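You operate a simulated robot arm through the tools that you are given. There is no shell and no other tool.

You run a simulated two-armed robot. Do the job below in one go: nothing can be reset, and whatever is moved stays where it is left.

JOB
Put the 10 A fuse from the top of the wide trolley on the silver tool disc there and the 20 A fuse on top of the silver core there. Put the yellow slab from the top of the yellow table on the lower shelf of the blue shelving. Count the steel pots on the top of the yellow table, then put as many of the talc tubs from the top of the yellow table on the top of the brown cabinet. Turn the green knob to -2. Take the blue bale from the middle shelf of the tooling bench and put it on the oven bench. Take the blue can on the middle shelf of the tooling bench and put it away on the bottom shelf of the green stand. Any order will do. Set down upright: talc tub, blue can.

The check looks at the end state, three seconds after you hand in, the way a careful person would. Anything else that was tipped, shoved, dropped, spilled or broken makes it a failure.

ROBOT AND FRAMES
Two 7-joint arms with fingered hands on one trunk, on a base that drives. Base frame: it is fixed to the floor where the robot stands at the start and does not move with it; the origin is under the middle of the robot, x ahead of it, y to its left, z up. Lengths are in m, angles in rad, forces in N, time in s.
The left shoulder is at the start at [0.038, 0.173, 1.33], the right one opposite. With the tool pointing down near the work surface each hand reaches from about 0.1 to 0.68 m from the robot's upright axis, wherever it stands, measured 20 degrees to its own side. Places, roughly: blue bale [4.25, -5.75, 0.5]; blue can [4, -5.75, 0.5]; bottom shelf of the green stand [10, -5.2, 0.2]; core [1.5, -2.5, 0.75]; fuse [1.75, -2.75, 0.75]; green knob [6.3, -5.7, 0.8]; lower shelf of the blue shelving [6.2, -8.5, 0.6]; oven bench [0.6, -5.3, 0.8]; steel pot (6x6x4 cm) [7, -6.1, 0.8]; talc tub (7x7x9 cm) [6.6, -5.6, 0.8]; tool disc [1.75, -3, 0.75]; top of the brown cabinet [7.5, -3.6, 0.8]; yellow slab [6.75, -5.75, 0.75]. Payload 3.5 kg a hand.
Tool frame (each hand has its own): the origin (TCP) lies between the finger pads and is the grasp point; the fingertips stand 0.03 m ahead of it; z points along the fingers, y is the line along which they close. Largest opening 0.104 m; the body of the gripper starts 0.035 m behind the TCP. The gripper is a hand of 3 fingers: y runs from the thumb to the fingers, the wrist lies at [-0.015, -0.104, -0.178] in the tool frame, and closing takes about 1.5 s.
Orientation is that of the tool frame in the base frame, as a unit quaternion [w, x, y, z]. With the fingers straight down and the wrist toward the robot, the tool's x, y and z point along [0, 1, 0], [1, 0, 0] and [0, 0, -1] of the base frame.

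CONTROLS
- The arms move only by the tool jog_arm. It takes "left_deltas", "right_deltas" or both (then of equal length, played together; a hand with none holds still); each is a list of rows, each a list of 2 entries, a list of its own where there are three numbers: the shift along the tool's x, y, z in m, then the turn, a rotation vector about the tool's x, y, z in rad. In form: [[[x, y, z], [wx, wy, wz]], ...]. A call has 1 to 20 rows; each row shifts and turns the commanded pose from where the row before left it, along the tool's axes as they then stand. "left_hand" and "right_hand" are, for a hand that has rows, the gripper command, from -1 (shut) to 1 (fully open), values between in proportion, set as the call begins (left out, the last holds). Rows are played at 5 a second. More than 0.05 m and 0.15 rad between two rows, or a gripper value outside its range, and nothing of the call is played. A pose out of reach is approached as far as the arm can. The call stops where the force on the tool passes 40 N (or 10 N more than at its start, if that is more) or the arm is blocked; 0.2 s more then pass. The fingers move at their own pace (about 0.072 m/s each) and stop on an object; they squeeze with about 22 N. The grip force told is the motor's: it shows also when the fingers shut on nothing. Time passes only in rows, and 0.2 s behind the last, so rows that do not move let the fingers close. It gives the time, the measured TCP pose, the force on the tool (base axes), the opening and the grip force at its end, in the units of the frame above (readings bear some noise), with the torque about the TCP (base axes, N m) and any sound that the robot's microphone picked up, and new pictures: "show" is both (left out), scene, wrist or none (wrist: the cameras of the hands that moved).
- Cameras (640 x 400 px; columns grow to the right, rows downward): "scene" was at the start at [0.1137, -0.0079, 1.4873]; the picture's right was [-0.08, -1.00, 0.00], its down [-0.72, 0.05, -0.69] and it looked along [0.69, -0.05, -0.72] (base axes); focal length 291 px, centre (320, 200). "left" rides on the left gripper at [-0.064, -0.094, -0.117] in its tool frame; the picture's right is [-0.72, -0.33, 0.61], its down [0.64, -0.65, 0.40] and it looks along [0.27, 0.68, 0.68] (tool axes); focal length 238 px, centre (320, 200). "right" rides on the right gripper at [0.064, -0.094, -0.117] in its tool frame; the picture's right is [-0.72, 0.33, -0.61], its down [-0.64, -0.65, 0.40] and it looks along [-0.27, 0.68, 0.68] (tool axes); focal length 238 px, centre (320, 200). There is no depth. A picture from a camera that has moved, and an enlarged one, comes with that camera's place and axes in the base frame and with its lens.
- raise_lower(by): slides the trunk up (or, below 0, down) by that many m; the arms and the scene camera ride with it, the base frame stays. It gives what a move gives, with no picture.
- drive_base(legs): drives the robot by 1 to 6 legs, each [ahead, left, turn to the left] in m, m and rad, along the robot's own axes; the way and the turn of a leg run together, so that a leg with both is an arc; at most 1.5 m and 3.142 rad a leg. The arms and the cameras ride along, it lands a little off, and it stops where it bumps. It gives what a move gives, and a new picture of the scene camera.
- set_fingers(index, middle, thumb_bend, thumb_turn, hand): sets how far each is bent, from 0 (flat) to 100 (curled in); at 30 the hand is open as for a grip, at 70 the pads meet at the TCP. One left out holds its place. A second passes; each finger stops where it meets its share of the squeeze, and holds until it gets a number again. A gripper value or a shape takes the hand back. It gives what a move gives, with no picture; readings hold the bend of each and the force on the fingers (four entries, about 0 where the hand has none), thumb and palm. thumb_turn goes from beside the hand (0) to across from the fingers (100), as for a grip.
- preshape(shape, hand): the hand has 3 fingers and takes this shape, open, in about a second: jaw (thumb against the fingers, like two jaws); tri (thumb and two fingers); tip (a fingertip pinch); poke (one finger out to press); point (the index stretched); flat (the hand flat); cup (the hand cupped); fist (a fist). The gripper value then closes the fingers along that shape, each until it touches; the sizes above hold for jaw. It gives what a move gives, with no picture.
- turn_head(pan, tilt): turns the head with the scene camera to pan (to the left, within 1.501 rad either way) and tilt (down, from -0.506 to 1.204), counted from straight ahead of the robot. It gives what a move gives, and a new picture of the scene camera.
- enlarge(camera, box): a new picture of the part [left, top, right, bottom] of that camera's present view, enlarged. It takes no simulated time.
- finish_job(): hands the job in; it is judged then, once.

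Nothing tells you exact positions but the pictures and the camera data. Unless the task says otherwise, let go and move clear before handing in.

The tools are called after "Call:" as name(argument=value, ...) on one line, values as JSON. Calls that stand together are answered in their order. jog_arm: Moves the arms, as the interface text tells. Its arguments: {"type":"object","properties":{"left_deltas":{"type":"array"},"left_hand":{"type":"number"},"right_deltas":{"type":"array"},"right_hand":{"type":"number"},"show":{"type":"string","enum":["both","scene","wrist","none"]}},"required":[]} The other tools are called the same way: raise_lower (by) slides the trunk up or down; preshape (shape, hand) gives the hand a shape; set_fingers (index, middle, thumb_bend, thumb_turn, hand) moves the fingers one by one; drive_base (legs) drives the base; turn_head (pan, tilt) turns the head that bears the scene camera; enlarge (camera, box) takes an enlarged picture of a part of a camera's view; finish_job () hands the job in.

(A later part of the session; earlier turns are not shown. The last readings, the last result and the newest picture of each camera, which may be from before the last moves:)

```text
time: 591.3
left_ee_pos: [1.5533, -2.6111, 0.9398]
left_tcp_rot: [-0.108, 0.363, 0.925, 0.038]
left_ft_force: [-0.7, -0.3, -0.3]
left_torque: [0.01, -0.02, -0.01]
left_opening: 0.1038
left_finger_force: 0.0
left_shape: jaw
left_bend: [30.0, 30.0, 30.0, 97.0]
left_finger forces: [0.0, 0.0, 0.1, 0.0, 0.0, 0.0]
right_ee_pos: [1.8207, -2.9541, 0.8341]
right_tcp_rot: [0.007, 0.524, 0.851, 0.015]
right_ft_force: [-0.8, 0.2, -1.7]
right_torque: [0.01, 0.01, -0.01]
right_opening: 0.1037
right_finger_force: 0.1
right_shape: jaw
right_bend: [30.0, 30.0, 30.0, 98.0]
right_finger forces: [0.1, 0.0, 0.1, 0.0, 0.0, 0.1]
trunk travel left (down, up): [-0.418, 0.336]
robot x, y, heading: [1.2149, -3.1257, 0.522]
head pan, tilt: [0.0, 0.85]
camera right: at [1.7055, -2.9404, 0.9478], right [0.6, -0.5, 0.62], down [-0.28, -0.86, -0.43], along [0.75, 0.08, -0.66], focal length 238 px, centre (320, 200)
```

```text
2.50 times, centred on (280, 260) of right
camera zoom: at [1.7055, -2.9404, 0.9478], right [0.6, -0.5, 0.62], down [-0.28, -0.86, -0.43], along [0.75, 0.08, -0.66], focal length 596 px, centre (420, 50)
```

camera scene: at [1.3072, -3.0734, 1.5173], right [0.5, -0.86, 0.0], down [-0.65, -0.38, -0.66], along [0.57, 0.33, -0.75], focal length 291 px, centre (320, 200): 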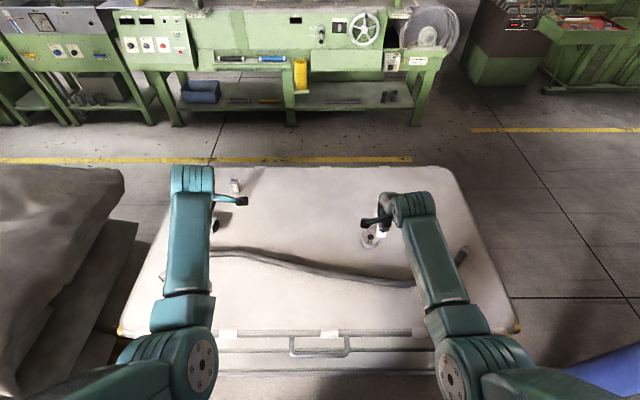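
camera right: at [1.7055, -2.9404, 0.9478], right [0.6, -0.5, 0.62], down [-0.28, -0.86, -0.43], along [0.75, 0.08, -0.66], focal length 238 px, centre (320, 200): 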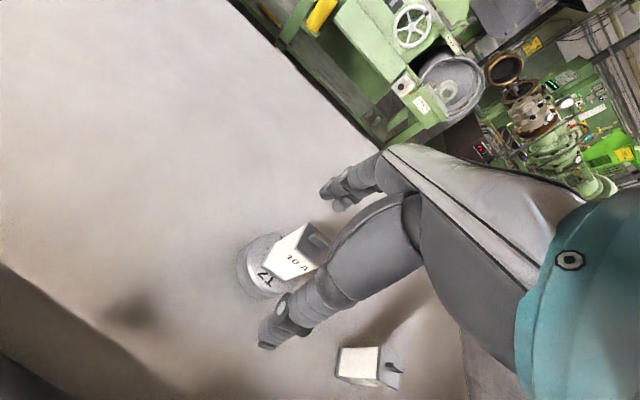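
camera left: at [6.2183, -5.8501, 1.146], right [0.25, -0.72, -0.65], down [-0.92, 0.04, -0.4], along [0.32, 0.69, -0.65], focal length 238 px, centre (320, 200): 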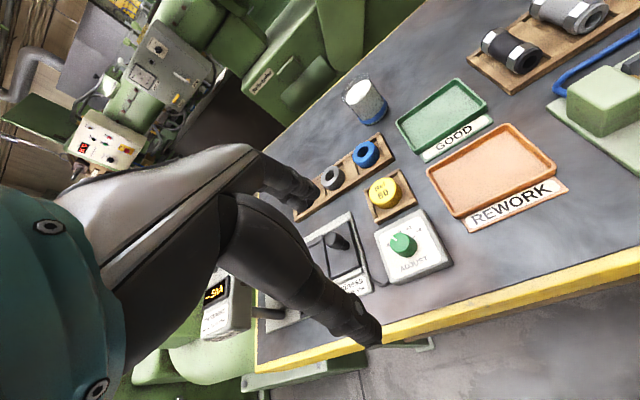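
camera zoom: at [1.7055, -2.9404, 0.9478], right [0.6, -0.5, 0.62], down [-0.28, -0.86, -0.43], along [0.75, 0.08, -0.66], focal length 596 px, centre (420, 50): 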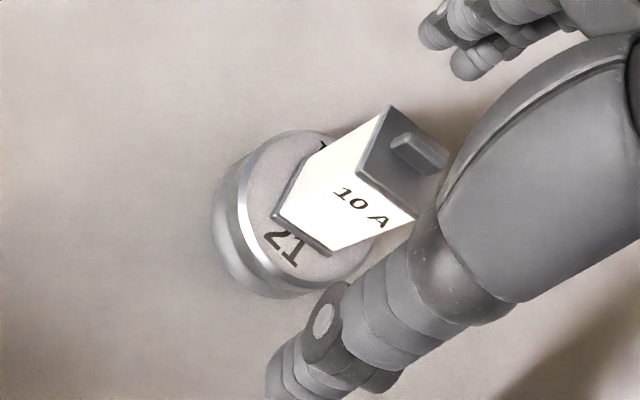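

Call:
jog_arm(right_deltas=[[[0, 0, -0.02], [0, 0, 0]], [[0, 0, -0.03], [0, 0, 0]], [[0, 0, -0.04], [0, 0, 0]], [[0, 0, -0.02], [0, 0, 0]]], show="wrist")

Call:
enlarge(camera="right", box=[180, 180, 380, 380])

```text
time: 592.3
left_ee_pos: [1.5543, -2.6116, 0.9403]
left_tcp_rot: [-0.107, 0.365, 0.924, 0.038]
left_ft_force: [0.0, -0.1, -0.6]
left_torque: [0.01, 0.04, 0.01]
left_opening: 0.1039
left_finger_force: 0.1
left_shape: jaw
left_bend: [30.0, 30.0, 30.0, 97.0]
left_finger forces: [0.0, 0.0, 0.0, 0.0, 0.0, 0.1]
right_ee_pos: [1.8175, -2.9549, 0.9447]
right_tcp_rot: [0.008, 0.524, 0.851, 0.014]
right_ft_force: [0.5, 0.1, -0.3]
right_torque: [-0.02, 0.02, -0.01]
right_opening: 0.1036
right_finger_force: 0.1
right_shape: jaw
right_bend: [30.0, 30.0, 30.0, 98.0]
right_finger forces: [0.0, 0.0, 0.0, 0.0, 0.0, 0.0]
trunk travel left (down, up): [-0.418, 0.336]
robot x, y, heading: [1.2143, -3.1254, 0.523]
head pan, tilt: [0.0, 0.85]
camera right: at [1.7015, -2.942, 1.0585], right [0.6, -0.5, 0.62], down [-0.28, -0.86, -0.43], along [0.75, 0.08, -0.66], focal length 238 px, centre (320, 200)
```

right: 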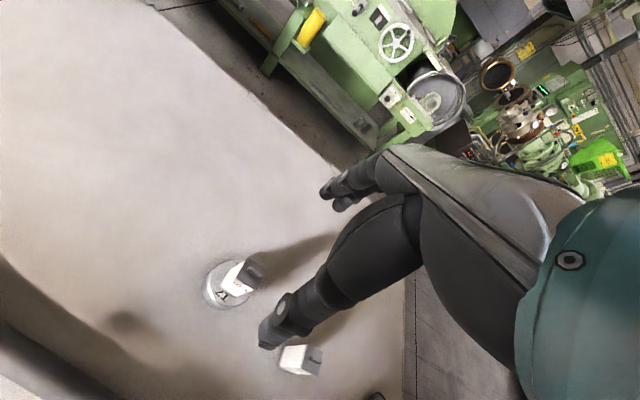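

```text
2.00 times, centred on (280, 280) of right
camera zoom: at [1.7015, -2.942, 1.0585], right [0.6, -0.5, 0.62], down [-0.28, -0.86, -0.43], along [0.75, 0.08, -0.66], focal length 477 px, centre (400, 40)
```

zoom: 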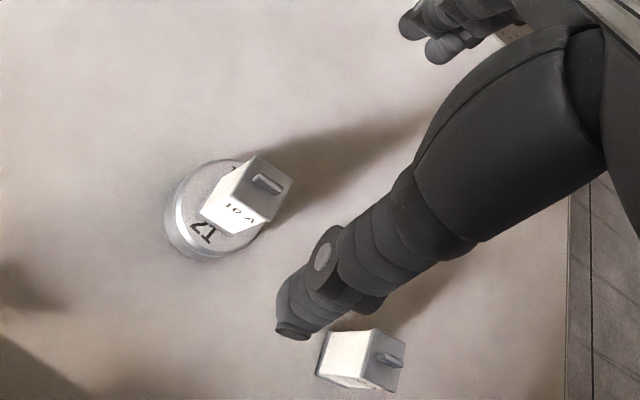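

Call:
enlarge(camera="right", box=[260, 330, 350, 390])

```text
6.67 times, centred on (305, 360) of right
camera zoom: at [1.7015, -2.942, 1.0585], right [0.6, -0.5, 0.62], down [-0.28, -0.86, -0.43], along [0.75, 0.08, -0.66], focal length 1589 px, centre (420, -867)
```

zoom: 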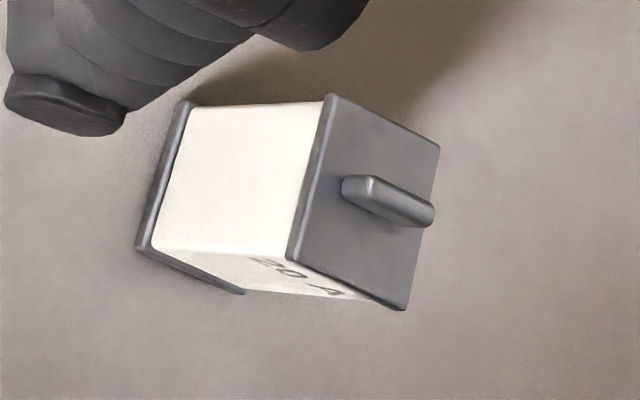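

10 A is on the disc. Now the 20 A fuse at (1.851,−3.078).

Call:
drive_base(legs=[[-0.01, -0.11, 0.0]])

Call:
enlarge(camera="right", box=[190, 190, 350, 340])

```text
time: 593.5
left_ee_pos: [1.5989, -2.7094, 0.9402]
left_tcp_rot: [-0.108, 0.364, 0.924, 0.039]
left_ft_force: [-0.2, 0.5, 0.3]
left_torque: [0.01, -0.01, 0.02]
left_opening: 0.104
left_finger_force: 0.0
left_shape: jaw
left_bend: [30.0, 30.0, 30.0, 97.0]
left_finger forces: [0.0, 0.0, 0.0, 0.0, 0.0, 0.0]
right_ee_pos: [1.8645, -3.0514, 0.9447]
right_tcp_rot: [0.007, 0.524, 0.852, 0.014]
right_ft_force: [0.8, -0.8, -1.1]
right_torque: [0.01, 0.06, 0.01]
right_opening: 0.1034
right_finger_force: 0.1
right_shape: jaw
right_bend: [30.0, 30.0, 30.0, 98.0]
right_finger forces: [0.0, 0.1, 0.1, 0.0, 0.0, 0.0]
trunk travel left (down, up): [-0.418, 0.336]
robot x, y, heading: [1.2635, -3.2252, 0.528]
head pan, tilt: [0.0, 0.85]
camera scene: at [1.3596, -3.1688, 1.477], right [0.5, -0.86, 0.0], down [-0.65, -0.38, -0.66], along [0.57, 0.33, -0.75], focal length 291 px, centre (320, 200)
```

scene: 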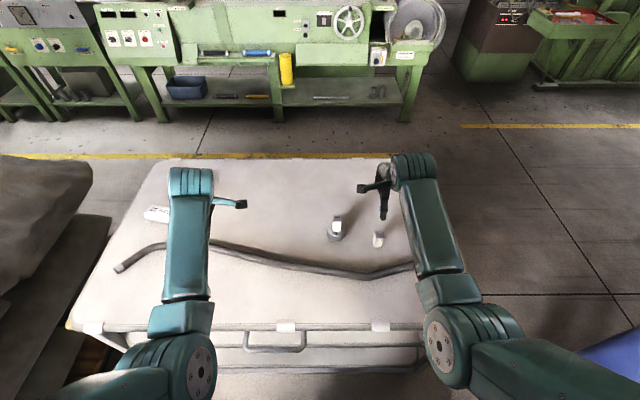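

```text
2.67 times, centred on (270, 265) of right
camera zoom: at [1.7473, -3.0406, 1.0581], right [0.6, -0.5, 0.62], down [-0.28, -0.86, -0.43], along [0.75, 0.08, -0.66], focal length 636 px, centre (453, 27)
```

zoom: 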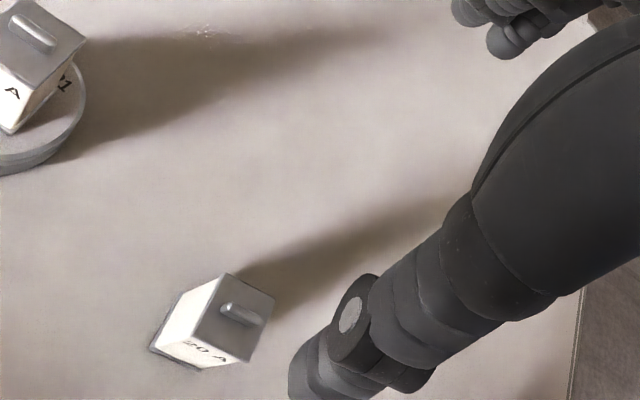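

Call:
jog_arm(right_deltas=[[[-0.017, -0.024, 0], [0, 0, -0.05]], [[0, 0, 0.03], [0, 0, -0.05]], [[0, 0, 0.035], [0, 0, 0]], [[0, 0, 0.03], [0, 0, 0]]], show="wrist")

Call:
enlarge(camera="right", box=[220, 170, 380, 350])

```text
time: 594.5
left_ee_pos: [1.5987, -2.7097, 0.9401]
left_tcp_rot: [-0.108, 0.364, 0.924, 0.038]
left_ft_force: [-0.3, 0.0, -0.3]
left_torque: [0.01, 0.0, 0.03]
left_opening: 0.104
left_finger_force: 0.1
left_shape: jaw
left_bend: [30.0, 30.0, 30.0, 97.0]
left_finger forces: [0.1, 0.0, 0.0, 0.1, 0.0, 0.0]
right_ee_pos: [1.8531, -3.0762, 0.8498]
right_tcp_rot: [0.008, 0.48, 0.877, 0.014]
right_ft_force: [-0.6, 0.3, -0.5]
right_torque: [0.0, -0.02, -0.01]
right_opening: 0.1038
right_finger_force: 0.1
right_shape: jaw
right_bend: [30.0, 30.0, 30.0, 98.0]
right_finger forces: [0.0, 0.0, 0.0, 0.0, 0.1, 0.1]
trunk travel left (down, up): [-0.418, 0.336]
robot x, y, heading: [1.2624, -3.2227, 0.53]
head pan, tilt: [0.0, 0.85]
camera right: at [1.7365, -3.0752, 0.9629], right [0.65, -0.44, 0.62], down [-0.19, -0.88, -0.42], along [0.74, 0.15, -0.66], focal length 238 px, centre (320, 200)
```

right: 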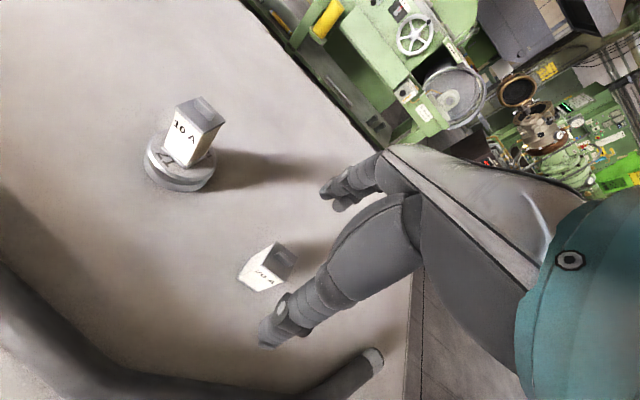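

```text
2.22 times, centred on (300, 260) of right
camera zoom: at [1.7365, -3.0752, 0.9629], right [0.65, -0.44, 0.62], down [-0.19, -0.88, -0.42], along [0.74, 0.15, -0.66], focal length 530 px, centre (364, 67)
```

zoom: 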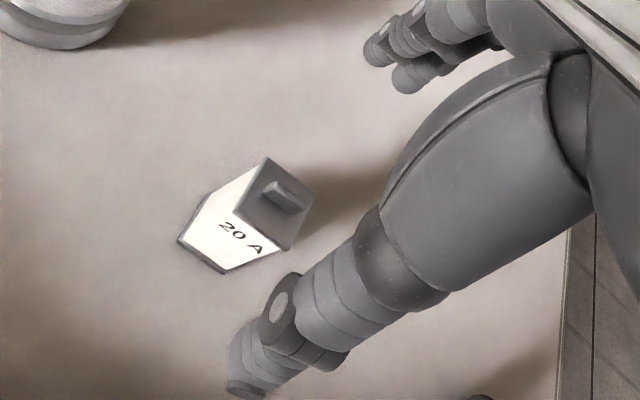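

Call:
jog_arm(right_deltas=[[[0.001, -0.002, 0.02], [0, 0, 0]], [[0, 0, 0.019], [0, 0, 0]]], show="none")

Call:
jog_arm(right_deltas=[[[0, 0, 0], [0, 0, 0]], [[0, 0, 0], [0, 0, 0]], [[0, 0, 0], [0, 0, 0]], [[0, 0, 0], [0, 0, 0]], [[0, 0, 0], [0, 0, 0]], [[0, 0, 0], [0, 0, 0]], [[0, 0, 0], [0, 0, 0]], [[0, 0, 0], [0, 0, 0]]], right_hand=-1, show="wrist")

```text
time: 595.1
left_ee_pos: [1.5983, -2.7095, 0.9394]
left_tcp_rot: [-0.107, 0.363, 0.925, 0.039]
left_ft_force: [-0.1, -0.5, -0.6]
left_torque: [0.02, 0.0, 0.0]
left_opening: 0.1037
left_finger_force: 0.0
left_shape: jaw
left_bend: [30.0, 30.0, 30.0, 97.0]
left_finger forces: [0.0, 0.1, 0.1, 0.1, 0.0, 0.1]
right_ee_pos: [1.8509, -3.078, 0.81]
right_tcp_rot: [0.009, 0.48, 0.877, 0.014]
right_ft_force: [0.7, -0.7, 0.6]
right_torque: [-0.01, 0.0, 0.01]
right_opening: 0.1038
right_finger_force: 0.1
right_shape: jaw
right_bend: [30.0, 30.0, 30.0, 98.0]
right_finger forces: [0.0, 0.0, 0.1, 0.0, 0.0, 0.0]
trunk travel left (down, up): [-0.418, 0.336]
robot x, y, heading: [1.2624, -3.2232, 0.524]
head pan, tilt: [0.0, 0.85]
```

```text
time: 596.9
left_ee_pos: [1.5985, -2.7106, 0.9403]
left_tcp_rot: [-0.108, 0.363, 0.925, 0.039]
left_ft_force: [1.0, -0.3, 0.1]
left_torque: [0.0, 0.02, -0.01]
left_opening: 0.1042
left_finger_force: 0.1
left_shape: jaw
left_bend: [30.0, 30.0, 30.0, 97.0]
left_finger forces: [0.0, 0.0, 0.0, 0.1, 0.0, 0.0]
right_ee_pos: [1.8508, -3.0775, 0.8113]
right_tcp_rot: [0.008, 0.48, 0.877, 0.013]
right_ft_force: [0.1, -0.6, 0.9]
right_torque: [0.01, 0.0, -0.03]
right_opening: 0.0205
right_finger_force: 22.0
right_shape: jaw
right_bend: [73.0, 59.0, 74.0, 100.0]
right_finger forces: [12.7, 6.8, 0.0, 0.0, 19.6, 0.0]
trunk travel left (down, up): [-0.418, 0.336]
robot x, y, heading: [1.2641, -3.218, 0.534]
head pan, tilt: [0.0, 0.85]
camera right: at [1.7343, -3.0758, 0.9239], right [0.64, -0.44, 0.62], down [-0.19, -0.88, -0.42], along [0.74, 0.15, -0.66], focal length 238 px, centre (320, 200)
```

right: 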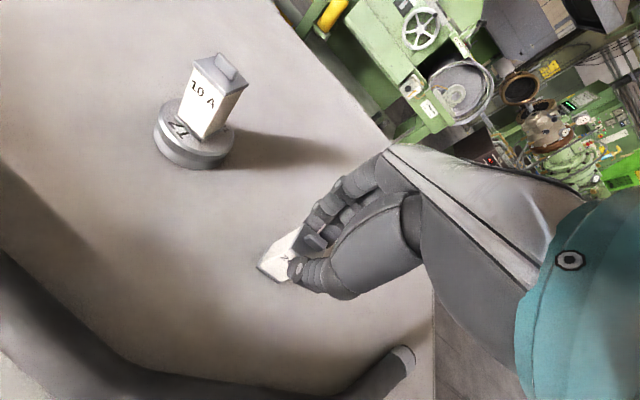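

Gripped. I lift it, raise the left hand a bit (it will pass over the low bag pile), and move left to the core.

Call:
jog_arm(right_deltas=[[[0, 0, -0.02], [0, 0, 0]], [[0, 0, -0.035], [0, 0, 0]], [[0, 0, -0.035], [0, 0, 0]], [[0, 0, -0.035], [0, 0, 0]]], show="none")

Call:
jog_arm(left_deltas=[[[0, 0.01, -0.03], [0, 0, 0]], [[0, 0.01, -0.03], [0, 0, 0]], [[0, 0.01, -0.03], [0, 0, 0]]], show="none")

Call:
drive_base(legs=[[0.02, 0.4, 0.0]])

```text
time: 597.9
left_ee_pos: [1.5987, -2.7087, 0.9405]
left_tcp_rot: [-0.108, 0.363, 0.925, 0.038]
left_ft_force: [0.2, -0.8, -0.8]
left_torque: [-0.01, 0.0, 0.0]
left_opening: 0.1042
left_finger_force: 0.1
left_shape: jaw
left_bend: [30.0, 30.0, 30.0, 97.0]
left_finger forces: [0.1, 0.0, 0.0, 0.1, 0.0, 0.0]
right_ee_pos: [1.8472, -3.0777, 0.9359]
right_tcp_rot: [0.007, 0.48, 0.877, 0.012]
right_ft_force: [-0.7, -0.4, -0.3]
right_torque: [0.0, 0.0, -0.01]
right_opening: 0.0203
right_finger_force: 21.8
right_shape: jaw
right_bend: [73.0, 59.0, 74.0, 100.0]
right_finger forces: [12.7, 6.9, 0.0, 0.1, 19.6, 0.1]
trunk travel left (down, up): [-0.418, 0.336]
robot x, y, heading: [1.2598, -3.2233, 0.527]
head pan, tilt: [0.0, 0.85]
```

```text
time: 598.7
left_ee_pos: [1.6347, -2.702, 1.0275]
left_tcp_rot: [-0.108, 0.364, 0.924, 0.039]
left_ft_force: [0.8, 0.0, 0.6]
left_torque: [0.02, 0.0, 0.03]
left_opening: 0.1039
left_finger_force: 0.0
left_shape: jaw
left_bend: [30.0, 30.0, 30.0, 97.0]
left_finger forces: [0.0, 0.0, 0.1, 0.0, 0.0, 0.0]
right_ee_pos: [1.8468, -3.0786, 0.9335]
right_tcp_rot: [0.008, 0.48, 0.877, 0.014]
right_ft_force: [-0.4, 0.1, -0.3]
right_torque: [-0.02, -0.03, -0.02]
right_opening: 0.0203
right_finger_force: 21.2
right_shape: jaw
right_bend: [73.0, 59.0, 74.0, 100.0]
right_finger forces: [12.7, 6.9, 0.0, 0.1, 19.6, 0.0]
trunk travel left (down, up): [-0.418, 0.336]
robot x, y, heading: [1.2628, -3.2222, 0.522]
head pan, tilt: [0.0, 0.85]
```

```text
time: 601.2
left_ee_pos: [1.4515, -2.3552, 1.026]
left_tcp_rot: [-0.108, 0.362, 0.925, 0.038]
left_ft_force: [0.4, 0.2, -0.4]
left_torque: [-0.03, -0.01, -0.01]
left_opening: 0.1039
left_finger_force: 0.1
left_shape: jaw
left_bend: [30.0, 30.0, 30.0, 97.0]
left_finger forces: [0.0, 0.1, 0.0, 0.1, 0.0, 0.0]
right_ee_pos: [1.6682, -2.7292, 0.9353]
right_tcp_rot: [0.009, 0.478, 0.878, 0.013]
right_ft_force: [-0.4, 1.1, -1.4]
right_torque: [-0.03, -0.02, -0.01]
right_opening: 0.02
right_finger_force: 21.9
right_shape: jaw
right_bend: [73.0, 59.0, 74.0, 100.0]
right_finger forces: [12.7, 6.9, 0.1, 0.0, 19.6, 0.0]
trunk travel left (down, up): [-0.418, 0.336]
robot x, y, heading: [1.0839, -2.8769, 0.531]
head pan, tilt: [0.0, 0.85]
camera scene: at [1.1796, -2.8198, 1.477], right [0.51, -0.86, 0.0], down [-0.65, -0.38, -0.66], along [0.57, 0.33, -0.75], focal length 291 px, centre (320, 200)
```

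scene: 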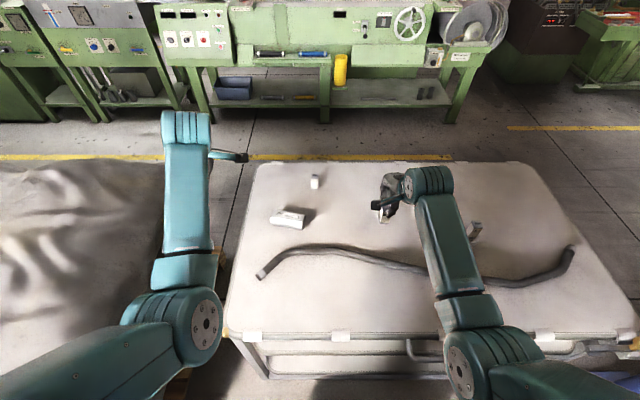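

Call:
drive_base(legs=[[0.0, 0.24, 0.0]])

Call:
enlarge(camera="right", box=[0, 0, 640, 400])

Call:
enlarge(camera="scene", box=[300, 150, 460, 270])

```text
time: 603.0
left_ee_pos: [1.3311, -2.1476, 1.0258]
left_tcp_rot: [-0.108, 0.361, 0.926, 0.038]
left_ft_force: [0.0, 0.4, -0.1]
left_torque: [-0.01, -0.01, 0.04]
left_opening: 0.1041
left_finger_force: 0.0
left_shape: jaw
left_bend: [30.0, 30.0, 30.0, 97.0]
left_finger forces: [0.1, 0.0, 0.1, 0.0, 0.0, 0.0]
right_ee_pos: [1.5477, -2.5219, 0.9347]
right_tcp_rot: [0.009, 0.478, 0.878, 0.012]
right_ft_force: [-0.3, 0.7, 0.3]
right_torque: [0.01, -0.05, 0.01]
right_opening: 0.0206
right_finger_force: 22.4
right_shape: jaw
right_bend: [73.0, 59.0, 74.0, 100.0]
right_finger forces: [12.7, 6.9, 0.1, 0.0, 19.5, 0.1]
trunk travel left (down, up): [-0.418, 0.336]
robot x, y, heading: [0.9664, -2.6714, 0.534]
head pan, tilt: [0.0, 0.85]
camera scene: at [1.0586, -2.6136, 1.477], right [0.51, -0.86, 0.0], down [-0.65, -0.38, -0.66], along [0.57, 0.33, -0.75], focal length 291 px, centre (320, 200)
```

scene: 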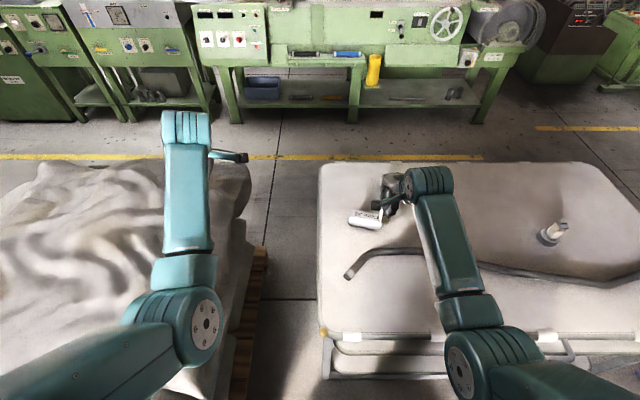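

```text
1.00 times, centred on (320, 200) of right (not enlarged: the box is as wide or as high as the picture)
camera zoom: at [1.4299, -2.5209, 1.0479], right [0.65, -0.44, 0.63], down [-0.19, -0.89, -0.42], along [0.74, 0.15, -0.66], focal length 238 px, centre (320, 200)
```

zoom: 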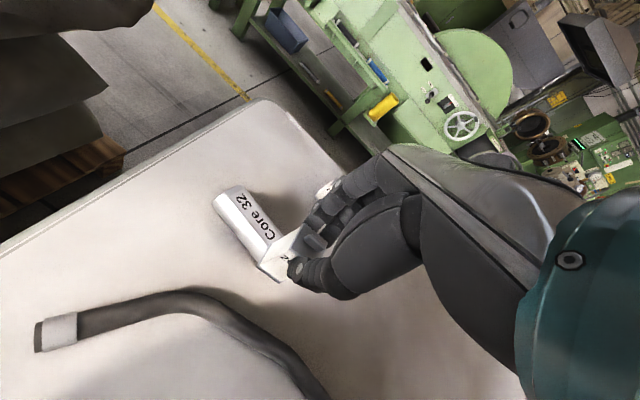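

```text
3.33 times, centred on (380, 210) of scene
camera zoom: at [1.0586, -2.6136, 1.477], right [0.51, -0.86, 0.0], down [-0.65, -0.38, -0.66], along [0.57, 0.33, -0.75], focal length 970 px, centre (120, 167)
```

zoom: 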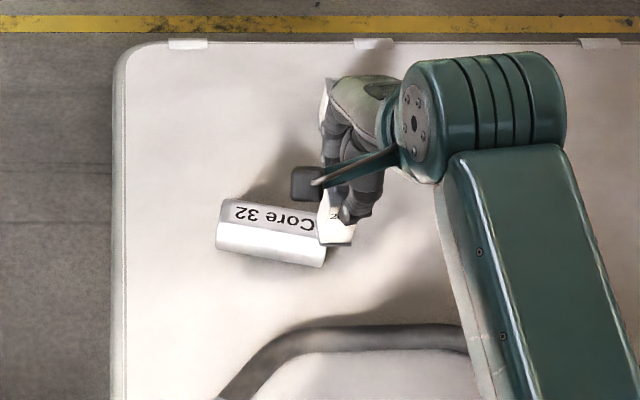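

Call:
enlarge(camera="right", box=[190, 150, 370, 310])

```text
2.50 times, centred on (280, 230) of right
camera zoom: at [1.4299, -2.5209, 1.0479], right [0.65, -0.44, 0.63], down [-0.19, -0.89, -0.42], along [0.74, 0.15, -0.66], focal length 596 px, centre (420, 125)
```

zoom: 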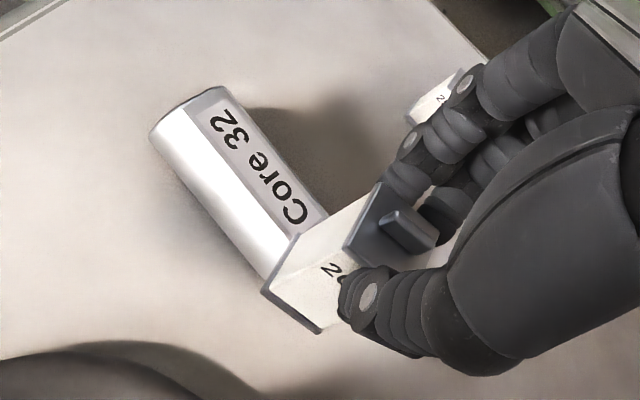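

The core is a cylinder with a flat labelled top, centre ≈ (1.600,−2.4555). I approach with the fuse and align it with the core's axis.

Call:
drive_base(legs=[[0.04, 0.0, 0.0]])

Call:
jog_arm(right_deltas=[[[0.013, 0.02, 0], [0, 0, 0.08]], [[0.013, 0.018, 0], [0, 0, 0.08]], [[0, 0, 0.01], [0, 0, 0.08]]], show="wrist")

Call:
enlarge(camera="right", box=[190, 150, 370, 310])

```text
time: 603.8
left_ee_pos: [1.3674, -2.1266, 1.0267]
left_tcp_rot: [-0.108, 0.36, 0.926, 0.037]
left_ft_force: [1.1, 0.1, 0.3]
left_torque: [-0.01, -0.01, 0.0]
left_opening: 0.1043
left_finger_force: 0.0
left_shape: jaw
left_bend: [30.0, 30.0, 30.0, 97.0]
left_finger forces: [0.0, 0.0, 0.0, 0.0, 0.0, 0.0]
right_ee_pos: [1.5832, -2.5021, 0.9335]
right_tcp_rot: [0.007, 0.478, 0.878, 0.012]
right_ft_force: [0.7, 0.6, -1.2]
right_torque: [-0.04, 0.05, 0.01]
right_opening: 0.0203
right_finger_force: 21.7
right_shape: jaw
right_bend: [73.0, 59.0, 74.0, 100.0]
right_finger forces: [12.6, 6.9, 0.1, 0.0, 19.5, 0.0]
trunk travel left (down, up): [-0.418, 0.336]
robot x, y, heading: [0.9933, -2.6508, 0.532]
head pan, tilt: [0.0, 0.85]
camera scene: at [1.0947, -2.5934, 1.4769], right [0.51, -0.86, 0.0], down [-0.65, -0.38, -0.66], along [0.57, 0.33, -0.75], focal length 291 px, centre (320, 200)
```

scene: 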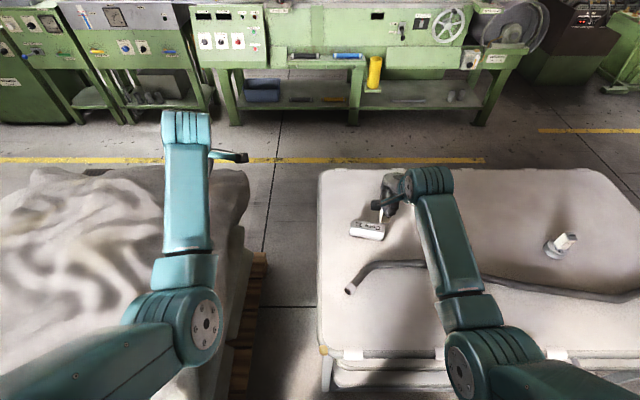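

```text
time: 604.6
left_ee_pos: [1.3651, -2.1282, 1.0272]
left_tcp_rot: [-0.108, 0.361, 0.926, 0.038]
left_ft_force: [0.3, -0.5, -0.1]
left_torque: [0.0, -0.01, -0.03]
left_opening: 0.1042
left_finger_force: 0.1
left_shape: jaw
left_bend: [30.0, 30.0, 30.0, 97.0]
left_finger forces: [0.0, 0.0, 0.1, 0.1, 0.1, 0.0]
right_ee_pos: [1.6024, -2.4604, 0.9246]
right_tcp_rot: [0.007, 0.58, 0.814, 0.015]
right_ft_force: [0.7, 0.4, -1.5]
right_torque: [-0.01, -0.01, -0.01]
right_opening: 0.0203
right_finger_force: 22.0
right_shape: jaw
right_bend: [73.0, 59.0, 74.0, 100.0]
right_finger forces: [12.7, 6.9, 0.0, 0.1, 19.6, 0.0]
trunk travel left (down, up): [-0.418, 0.336]
robot x, y, heading: [0.9968, -2.6489, 0.532]
head pan, tilt: [0.0, 0.85]
camera right: at [1.4883, -2.4315, 1.0384], right [0.53, -0.58, 0.62], down [-0.4, -0.81, -0.43], along [0.75, -0.02, -0.66], focal length 238 px, centre (320, 200)
```

right: 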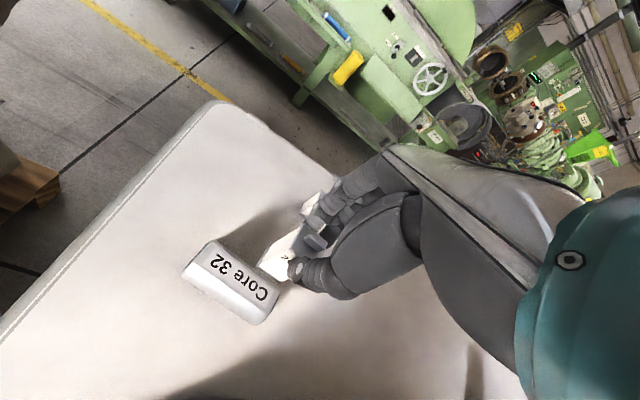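

```text
2.50 times, centred on (280, 230) of right
camera zoom: at [1.4883, -2.4315, 1.0384], right [0.53, -0.58, 0.62], down [-0.4, -0.81, -0.43], along [0.75, -0.02, -0.66], focal length 596 px, centre (420, 125)
```

zoom: 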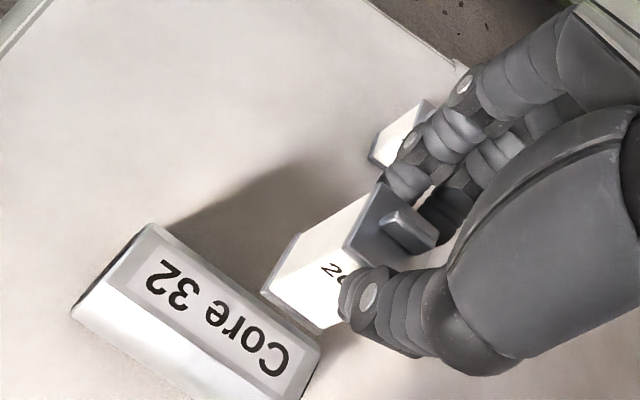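

Call:
jog_arm(right_deltas=[[[0, 0.008, 0], [0, 0, 0]], [[0, 0, 0.03], [0, 0, 0]], [[0, 0, 0.03], [0, 0, 0]]], show="wrist")

Call:
enlarge(camera="right", box=[190, 170, 370, 330])

```text
time: 605.4
left_ee_pos: [1.3659, -2.1286, 1.027]
left_tcp_rot: [-0.107, 0.361, 0.926, 0.037]
left_ft_force: [-0.7, 0.2, 0.2]
left_torque: [0.0, 0.01, -0.01]
left_opening: 0.1039
left_finger_force: 0.2
left_shape: jaw
left_bend: [30.0, 30.0, 30.0, 97.0]
left_finger forces: [0.1, 0.1, 0.1, 0.0, 0.1, 0.1]
right_ee_pos: [1.6112, -2.4559, 0.8657]
right_tcp_rot: [0.006, 0.58, 0.815, 0.015]
right_ft_force: [-0.1, -0.4, -1.0]
right_torque: [0.02, -0.06, 0.02]
right_opening: 0.0203
right_finger_force: 21.7
right_shape: jaw
right_bend: [73.0, 59.0, 74.0, 100.0]
right_finger forces: [12.7, 6.9, 0.0, 0.0, 19.6, 0.0]
trunk travel left (down, up): [-0.418, 0.336]
robot x, y, heading: [0.9967, -2.6478, 0.523]
head pan, tilt: [0.0, 0.85]
camera right: at [1.4979, -2.4282, 0.9794], right [0.53, -0.58, 0.62], down [-0.4, -0.81, -0.43], along [0.75, -0.02, -0.66], focal length 238 px, centre (320, 200)
```

right: 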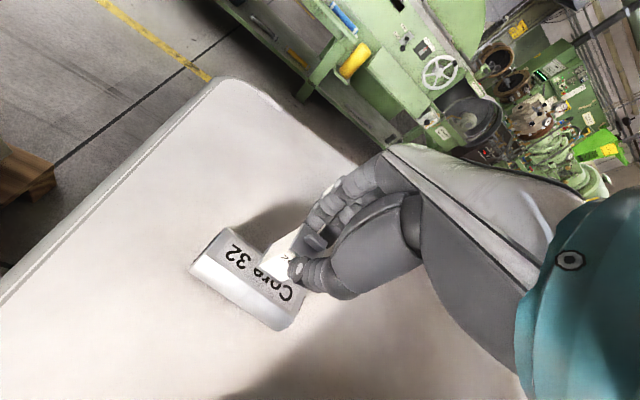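

```text
2.50 times, centred on (280, 250) of right
camera zoom: at [1.4979, -2.4282, 0.9794], right [0.53, -0.58, 0.62], down [-0.4, -0.81, -0.43], along [0.75, -0.02, -0.66], focal length 596 px, centre (420, 75)
```

zoom: 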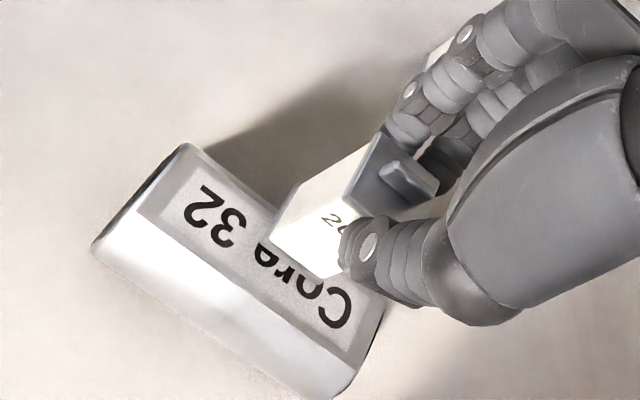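

Call:
jog_arm(right_deltas=[[[0, 0, 0.01], [0, 0, 0]], [[0, 0, 0.008], [0, 0, 0]]], show="wrist")

Call:
enlarge(camera="right", box=[210, 190, 350, 320])

```text
time: 606.0
left_ee_pos: [1.3646, -2.1292, 1.0273]
left_tcp_rot: [-0.107, 0.361, 0.926, 0.039]
left_ft_force: [-0.1, -0.7, 0.2]
left_torque: [0.0, -0.02, 0.0]
left_opening: 0.1041
left_finger_force: 0.1
left_shape: jaw
left_bend: [30.0, 30.0, 30.0, 97.0]
left_finger forces: [0.1, 0.0, 0.0, 0.0, 0.0, 0.1]
right_ee_pos: [1.6129, -2.4568, 0.8496]
right_tcp_rot: [0.008, 0.58, 0.814, 0.016]
right_ft_force: [0.3, 0.3, 3.4]
right_torque: [-0.04, 0.0, -0.02]
right_opening: 0.0206
right_finger_force: 22.1
right_shape: jaw
right_bend: [73.0, 59.0, 74.0, 100.0]
right_finger forces: [13.2, 7.4, 0.0, 0.1, 20.4, 0.0]
trunk travel left (down, up): [-0.418, 0.336]
robot x, y, heading: [0.9958, -2.6515, 0.527]
head pan, tilt: [0.0, 0.85]
camera right: at [1.4979, -2.4284, 0.9636], right [0.52, -0.58, 0.62], down [-0.39, -0.81, -0.43], along [0.75, -0.02, -0.66], focal length 238 px, centre (320, 200)
```

right: 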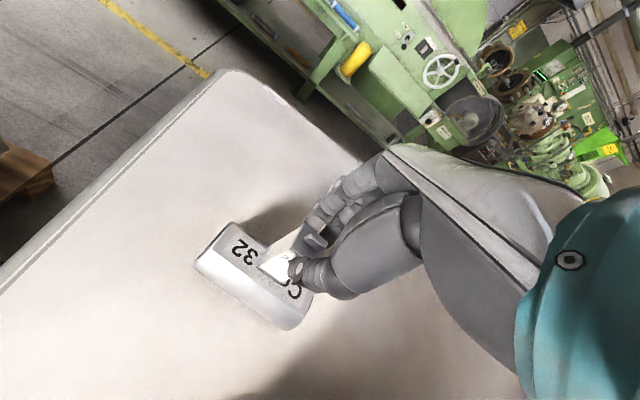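

```text
3.08 times, centred on (280, 255) of right
camera zoom: at [1.4979, -2.4284, 0.9636], right [0.52, -0.58, 0.62], down [-0.39, -0.81, -0.43], along [0.75, -0.02, -0.66], focal length 733 px, centre (443, 31)
```

zoom: 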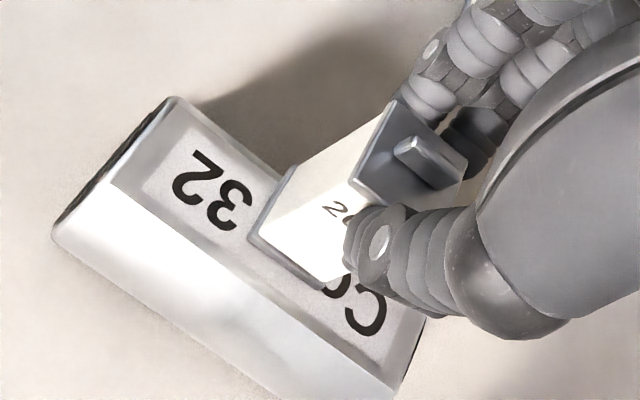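

Light contact; the fuse sits about 8 mm too far forward on the flat. I lift a touch, shift back 8 mm and set it down.

Call:
jog_arm(right_deltas=[[[0, 0, -0.008], [0, 0, 0]], [[0, -0.008, 0], [0, 0, 0]], [[0, 0, 0.004], [0, 0, 0]]], show="none")

Call:
jog_arm(right_deltas=[[[0, 0, 0.003], [0, 0, 0]], [[0, 0, 0.002], [0, 0, 0]]], show="wrist")

Call:
enlarge(camera="right", box=[210, 190, 350, 320])

```text
time: 606.8
left_ee_pos: [1.3658, -2.1287, 1.0275]
left_tcp_rot: [-0.107, 0.361, 0.926, 0.038]
left_ft_force: [-0.4, -0.8, 0.5]
left_torque: [-0.03, 0.0, -0.04]
left_opening: 0.1039
left_finger_force: 0.0
left_shape: jaw
left_bend: [30.0, 30.0, 30.0, 97.0]
left_finger forces: [0.0, 0.0, 0.0, 0.0, 0.1, 0.0]
right_ee_pos: [1.6031, -2.4596, 0.8514]
right_tcp_rot: [0.007, 0.58, 0.814, 0.014]
right_ft_force: [-0.1, -0.5, -1.1]
right_torque: [0.02, -0.01, 0.01]
right_opening: 0.0206
right_finger_force: 21.6
right_shape: jaw
right_bend: [73.0, 59.0, 74.0, 100.0]
right_finger forces: [13.0, 7.3, 0.0, 0.0, 20.2, 0.0]
trunk travel left (down, up): [-0.418, 0.336]
robot x, y, heading: [0.9916, -2.6465, 0.53]
head pan, tilt: [0.0, 0.85]
```

```text
time: 607.4
left_ee_pos: [1.3653, -2.1287, 1.0285]
left_tcp_rot: [-0.108, 0.362, 0.925, 0.04]
left_ft_force: [-0.6, 0.0, -0.6]
left_torque: [0.02, 0.03, 0.02]
left_opening: 0.1037
left_finger_force: 0.1
left_shape: jaw
left_bend: [30.0, 30.0, 30.0, 97.0]
left_finger forces: [0.1, 0.0, 0.1, 0.0, 0.0, 0.1]
right_ee_pos: [1.6032, -2.4595, 0.8491]
right_tcp_rot: [0.007, 0.58, 0.814, 0.017]
right_ft_force: [-2.3, -1.4, 11.8]
right_torque: [-0.05, 0.08, 0.08]
right_opening: 0.0208
right_finger_force: 21.9
right_shape: jaw
right_bend: [73.0, 59.0, 74.0, 100.0]
right_finger forces: [13.5, 7.7, 0.0, 0.1, 23.3, 0.1]
trunk travel left (down, up): [-0.418, 0.336]
robot x, y, heading: [0.9966, -2.6458, 0.536]
head pan, tilt: [0.0, 0.85]
camera right: at [1.4899, -2.4311, 0.9628], right [0.52, -0.58, 0.62], down [-0.39, -0.81, -0.43], along [0.76, -0.02, -0.65], focal length 238 px, centre (320, 200)
```

right: 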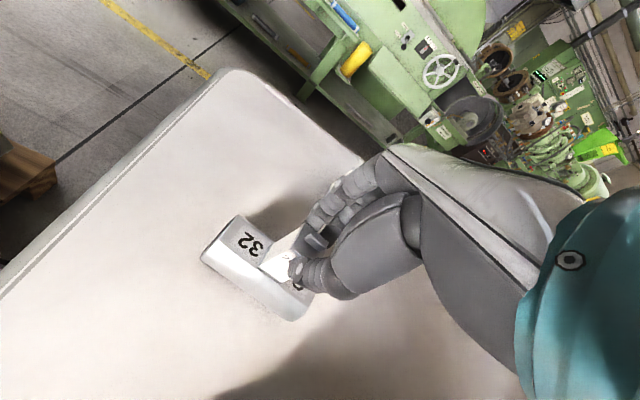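

```text
3.08 times, centred on (280, 255) of right
camera zoom: at [1.4899, -2.4311, 0.9628], right [0.52, -0.58, 0.62], down [-0.39, -0.81, -0.43], along [0.76, -0.02, -0.65], focal length 733 px, centre (443, 31)
```

zoom: 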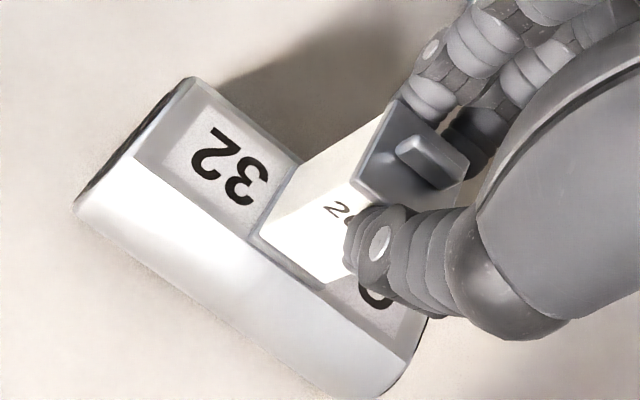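

The fuse is now centred on the flat. I open the hand and lift away.

Call:
jog_arm(right_deltas=[[[0, 0, -0.0015], [0, 0, 0]], [[0, 0, 0], [0, 0, 0]], [[0, 0, 0], [0, 0, 0]], [[0, 0, 0], [0, 0, 0]], [[0, 0, 0], [0, 0, 0]], [[0, 0, 0], [0, 0, 0]]], right_hand=1, show="wrist")

Call:
enlarge(camera="right", box=[200, 180, 360, 330])

```text
time: 608.8
left_ee_pos: [1.3656, -2.1288, 1.0276]
left_tcp_rot: [-0.108, 0.361, 0.925, 0.038]
left_ft_force: [-0.3, 0.2, 0.8]
left_torque: [0.02, 0.01, 0.01]
left_opening: 0.104
left_finger_force: 0.1
left_shape: jaw
left_bend: [30.0, 30.0, 30.0, 97.0]
left_finger forces: [0.0, 0.1, 0.0, 0.0, 0.1, 0.0]
right_ee_pos: [1.6025, -2.4587, 0.8496]
right_tcp_rot: [0.007, 0.58, 0.815, 0.014]
right_ft_force: [-0.4, 1.0, 0.3]
right_torque: [0.01, 0.01, -0.01]
right_opening: 0.1036
right_finger_force: 0.0
right_shape: jaw
right_bend: [30.0, 30.0, 30.0, 98.0]
right_finger forces: [0.1, 0.0, 0.0, 0.1, 0.1, 0.0]
trunk travel left (down, up): [-0.418, 0.336]
robot x, y, heading: [0.9942, -2.6532, 0.533]
head pan, tilt: [0.0, 0.85]
camera right: at [1.4898, -2.4316, 0.962], right [0.53, -0.58, 0.62], down [-0.4, -0.81, -0.43], along [0.75, -0.02, -0.66], focal length 238 px, centre (320, 200)
```

right: 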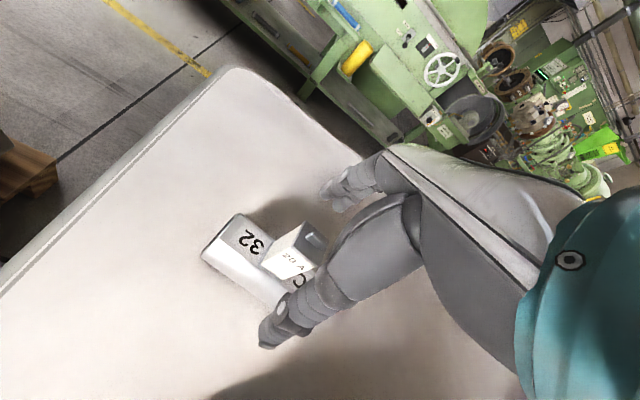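

```text
2.67 times, centred on (280, 255) of right
camera zoom: at [1.4898, -2.4316, 0.962], right [0.53, -0.58, 0.62], down [-0.4, -0.81, -0.43], along [0.75, -0.02, -0.66], focal length 636 px, centre (427, 53)
```

zoom: 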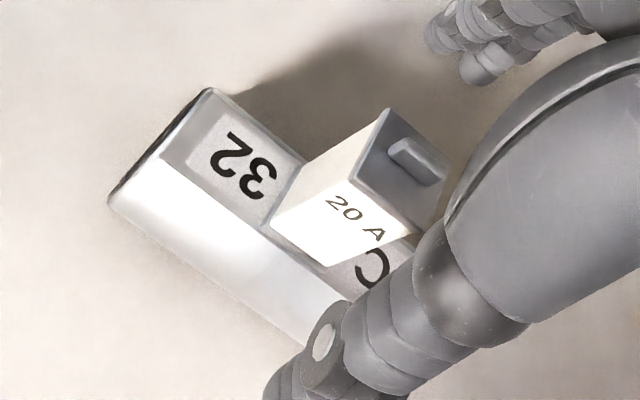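

Call:
jog_arm(right_deltas=[[[0, 0, -0.02], [0, 0, 0]], [[0, 0, -0.03], [0, 0, 0]], [[0, 0, -0.04], [0, 0, 0]], [[0, -0.02, -0.02], [0, 0, 0]]], show="both")

Call:
enlarge(camera="right", box=[180, 170, 380, 340])

```text
time: 609.8
left_ee_pos: [1.3659, -2.1284, 1.0274]
left_tcp_rot: [-0.107, 0.361, 0.926, 0.038]
left_ft_force: [-0.6, -0.7, 0.2]
left_torque: [0.0, 0.01, -0.01]
left_opening: 0.104
left_finger_force: 0.1
left_shape: jaw
left_bend: [30.0, 30.0, 30.0, 97.0]
left_finger forces: [0.0, 0.0, 0.1, 0.1, 0.0, 0.0]
right_ee_pos: [1.5803, -2.4692, 0.9583]
right_tcp_rot: [0.007, 0.58, 0.814, 0.014]
right_ft_force: [0.6, -0.3, 0.2]
right_torque: [0.03, -0.02, 0.0]
right_opening: 0.104
right_finger_force: 0.1
right_shape: jaw
right_bend: [30.0, 30.0, 30.0, 98.0]
right_finger forces: [0.0, 0.0, 0.0, 0.0, 0.0, 0.0]
trunk travel left (down, up): [-0.418, 0.336]
robot x, y, heading: [0.994, -2.6496, 0.528]
head pan, tilt: [0.0, 0.85]
camera scene: at [1.0922, -2.5946, 1.4771], right [0.51, -0.86, 0.0], down [-0.65, -0.38, -0.66], along [0.57, 0.33, -0.75], focal length 291 px, centre (320, 200)
camera right: at [1.4676, -2.4412, 1.0721], right [0.53, -0.58, 0.62], down [-0.4, -0.81, -0.43], along [0.75, -0.02, -0.66], focal length 238 px, centre (320, 200)
```

scene: 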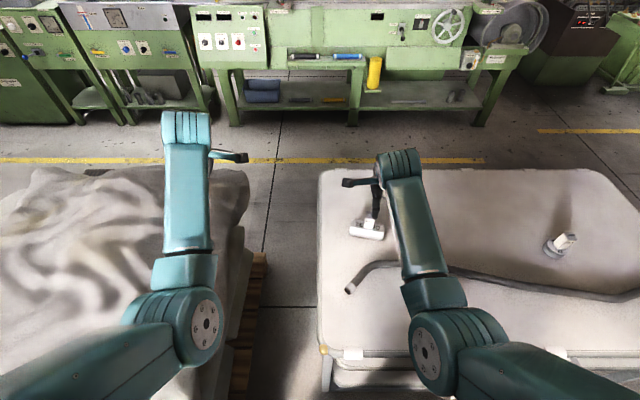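
right: 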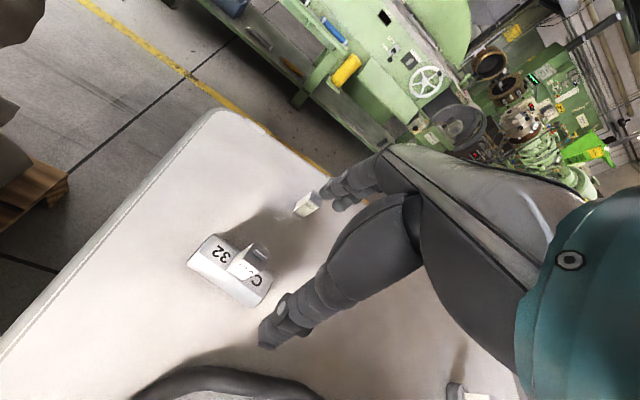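

```text
2.35 times, centred on (280, 255) of right
camera zoom: at [1.4676, -2.4412, 1.0721], right [0.53, -0.58, 0.62], down [-0.4, -0.81, -0.43], along [0.75, -0.02, -0.66], focal length 561 px, centre (414, 71)
```

zoom: 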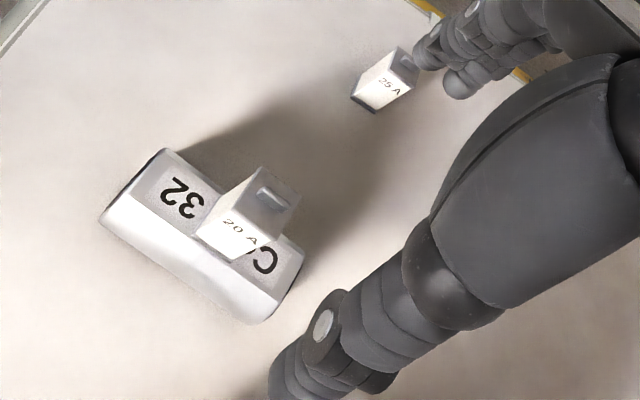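

Everything on the trolley looks right: 10 A on the disc, 20 A on the core, 25 A untouched. I back away to be clear and take a final look.

Call:
drive_base(legs=[[-0.4, 0.0, 0.0]])

Call:
turn_head(pan=-0.2, tilt=0.6)

Call:
enlarge(camera="scene", box=[200, 140, 520, 300])

```text
time: 612.3
left_ee_pos: [1.0259, -2.3306, 1.0272]
left_tcp_rot: [-0.107, 0.363, 0.925, 0.04]
left_ft_force: [-0.2, 0.1, 0.4]
left_torque: [-0.02, -0.07, 0.01]
left_opening: 0.1042
left_finger_force: 0.1
left_shape: jaw
left_bend: [30.0, 30.0, 30.0, 97.0]
left_finger forces: [0.0, 0.1, 0.0, 0.0, 0.1, 0.0]
right_ee_pos: [1.2393, -2.6726, 0.9585]
right_tcp_rot: [0.007, 0.582, 0.813, 0.015]
right_ft_force: [-0.6, -0.2, 0.5]
right_torque: [0.01, 0.01, -0.03]
right_opening: 0.1037
right_finger_force: 0.1
right_shape: jaw
right_bend: [30.0, 30.0, 30.0, 98.0]
right_finger forces: [0.1, 0.0, 0.1, 0.0, 0.1, 0.1]
trunk travel left (down, up): [-0.418, 0.336]
robot x, y, heading: [0.6528, -2.85, 0.528]
head pan, tilt: [0.0, 0.85]
camera scene: at [0.7503, -2.7953, 1.4771], right [0.5, -0.87, 0.0], down [-0.65, -0.38, -0.66], along [0.57, 0.33, -0.75], focal length 291 px, centre (320, 200)
```

scene: 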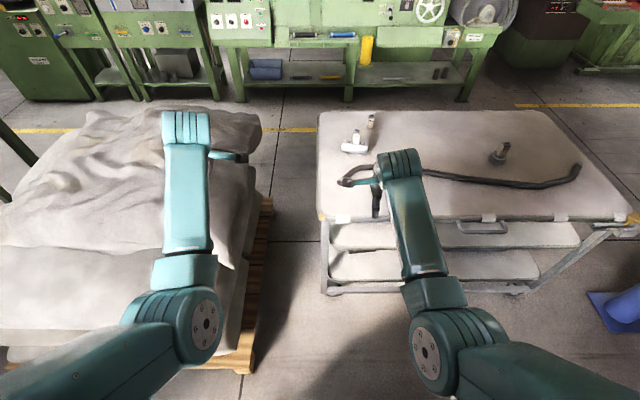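

```text
time: 613.1
left_ee_pos: [1.0268, -2.3298, 1.0275]
left_tcp_rot: [-0.108, 0.363, 0.925, 0.038]
left_ft_force: [-0.4, -0.4, 0.5]
left_torque: [0.02, 0.01, -0.05]
left_opening: 0.1043
left_finger_force: 0.0
left_shape: jaw
left_bend: [30.0, 30.0, 30.0, 97.0]
left_finger forces: [0.1, 0.1, 0.0, 0.0, 0.0, 0.0]
right_ee_pos: [1.2408, -2.6716, 0.9572]
right_tcp_rot: [0.007, 0.582, 0.813, 0.015]
right_ft_force: [0.1, 1.3, -0.5]
right_torque: [-0.01, -0.01, -0.02]
right_opening: 0.1036
right_finger_force: 0.1
right_shape: jaw
right_bend: [30.0, 30.0, 30.0, 98.0]
right_finger forces: [0.0, 0.1, 0.0, 0.1, 0.1, 0.0]
trunk travel left (down, up): [-0.418, 0.336]
robot x, y, heading: [0.6554, -2.8491, 0.524]
head pan, tilt: [-0.201, 0.6]
camera scene: at [0.767, -2.8058, 1.4979], right [0.32, -0.95, 0.0], down [-0.54, -0.18, -0.82], along [0.78, 0.26, -0.57], focal length 291 px, centre (320, 200)
```

scene: 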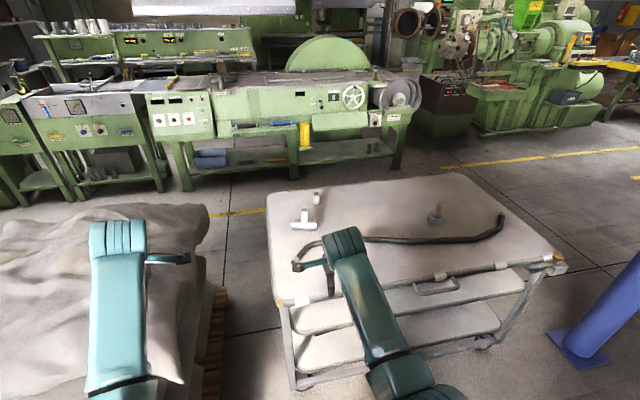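

```text
2.00 times, centred on (360, 220) of scene
camera zoom: at [0.767, -2.8058, 1.4979], right [0.32, -0.95, 0.0], down [-0.54, -0.18, -0.82], along [0.78, 0.26, -0.57], focal length 582 px, centre (240, 160)
```

zoom: 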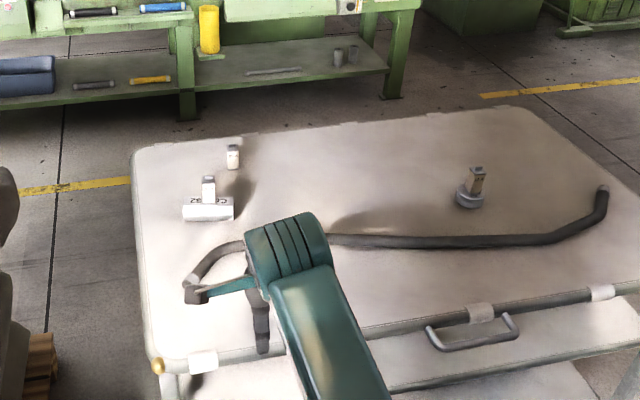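

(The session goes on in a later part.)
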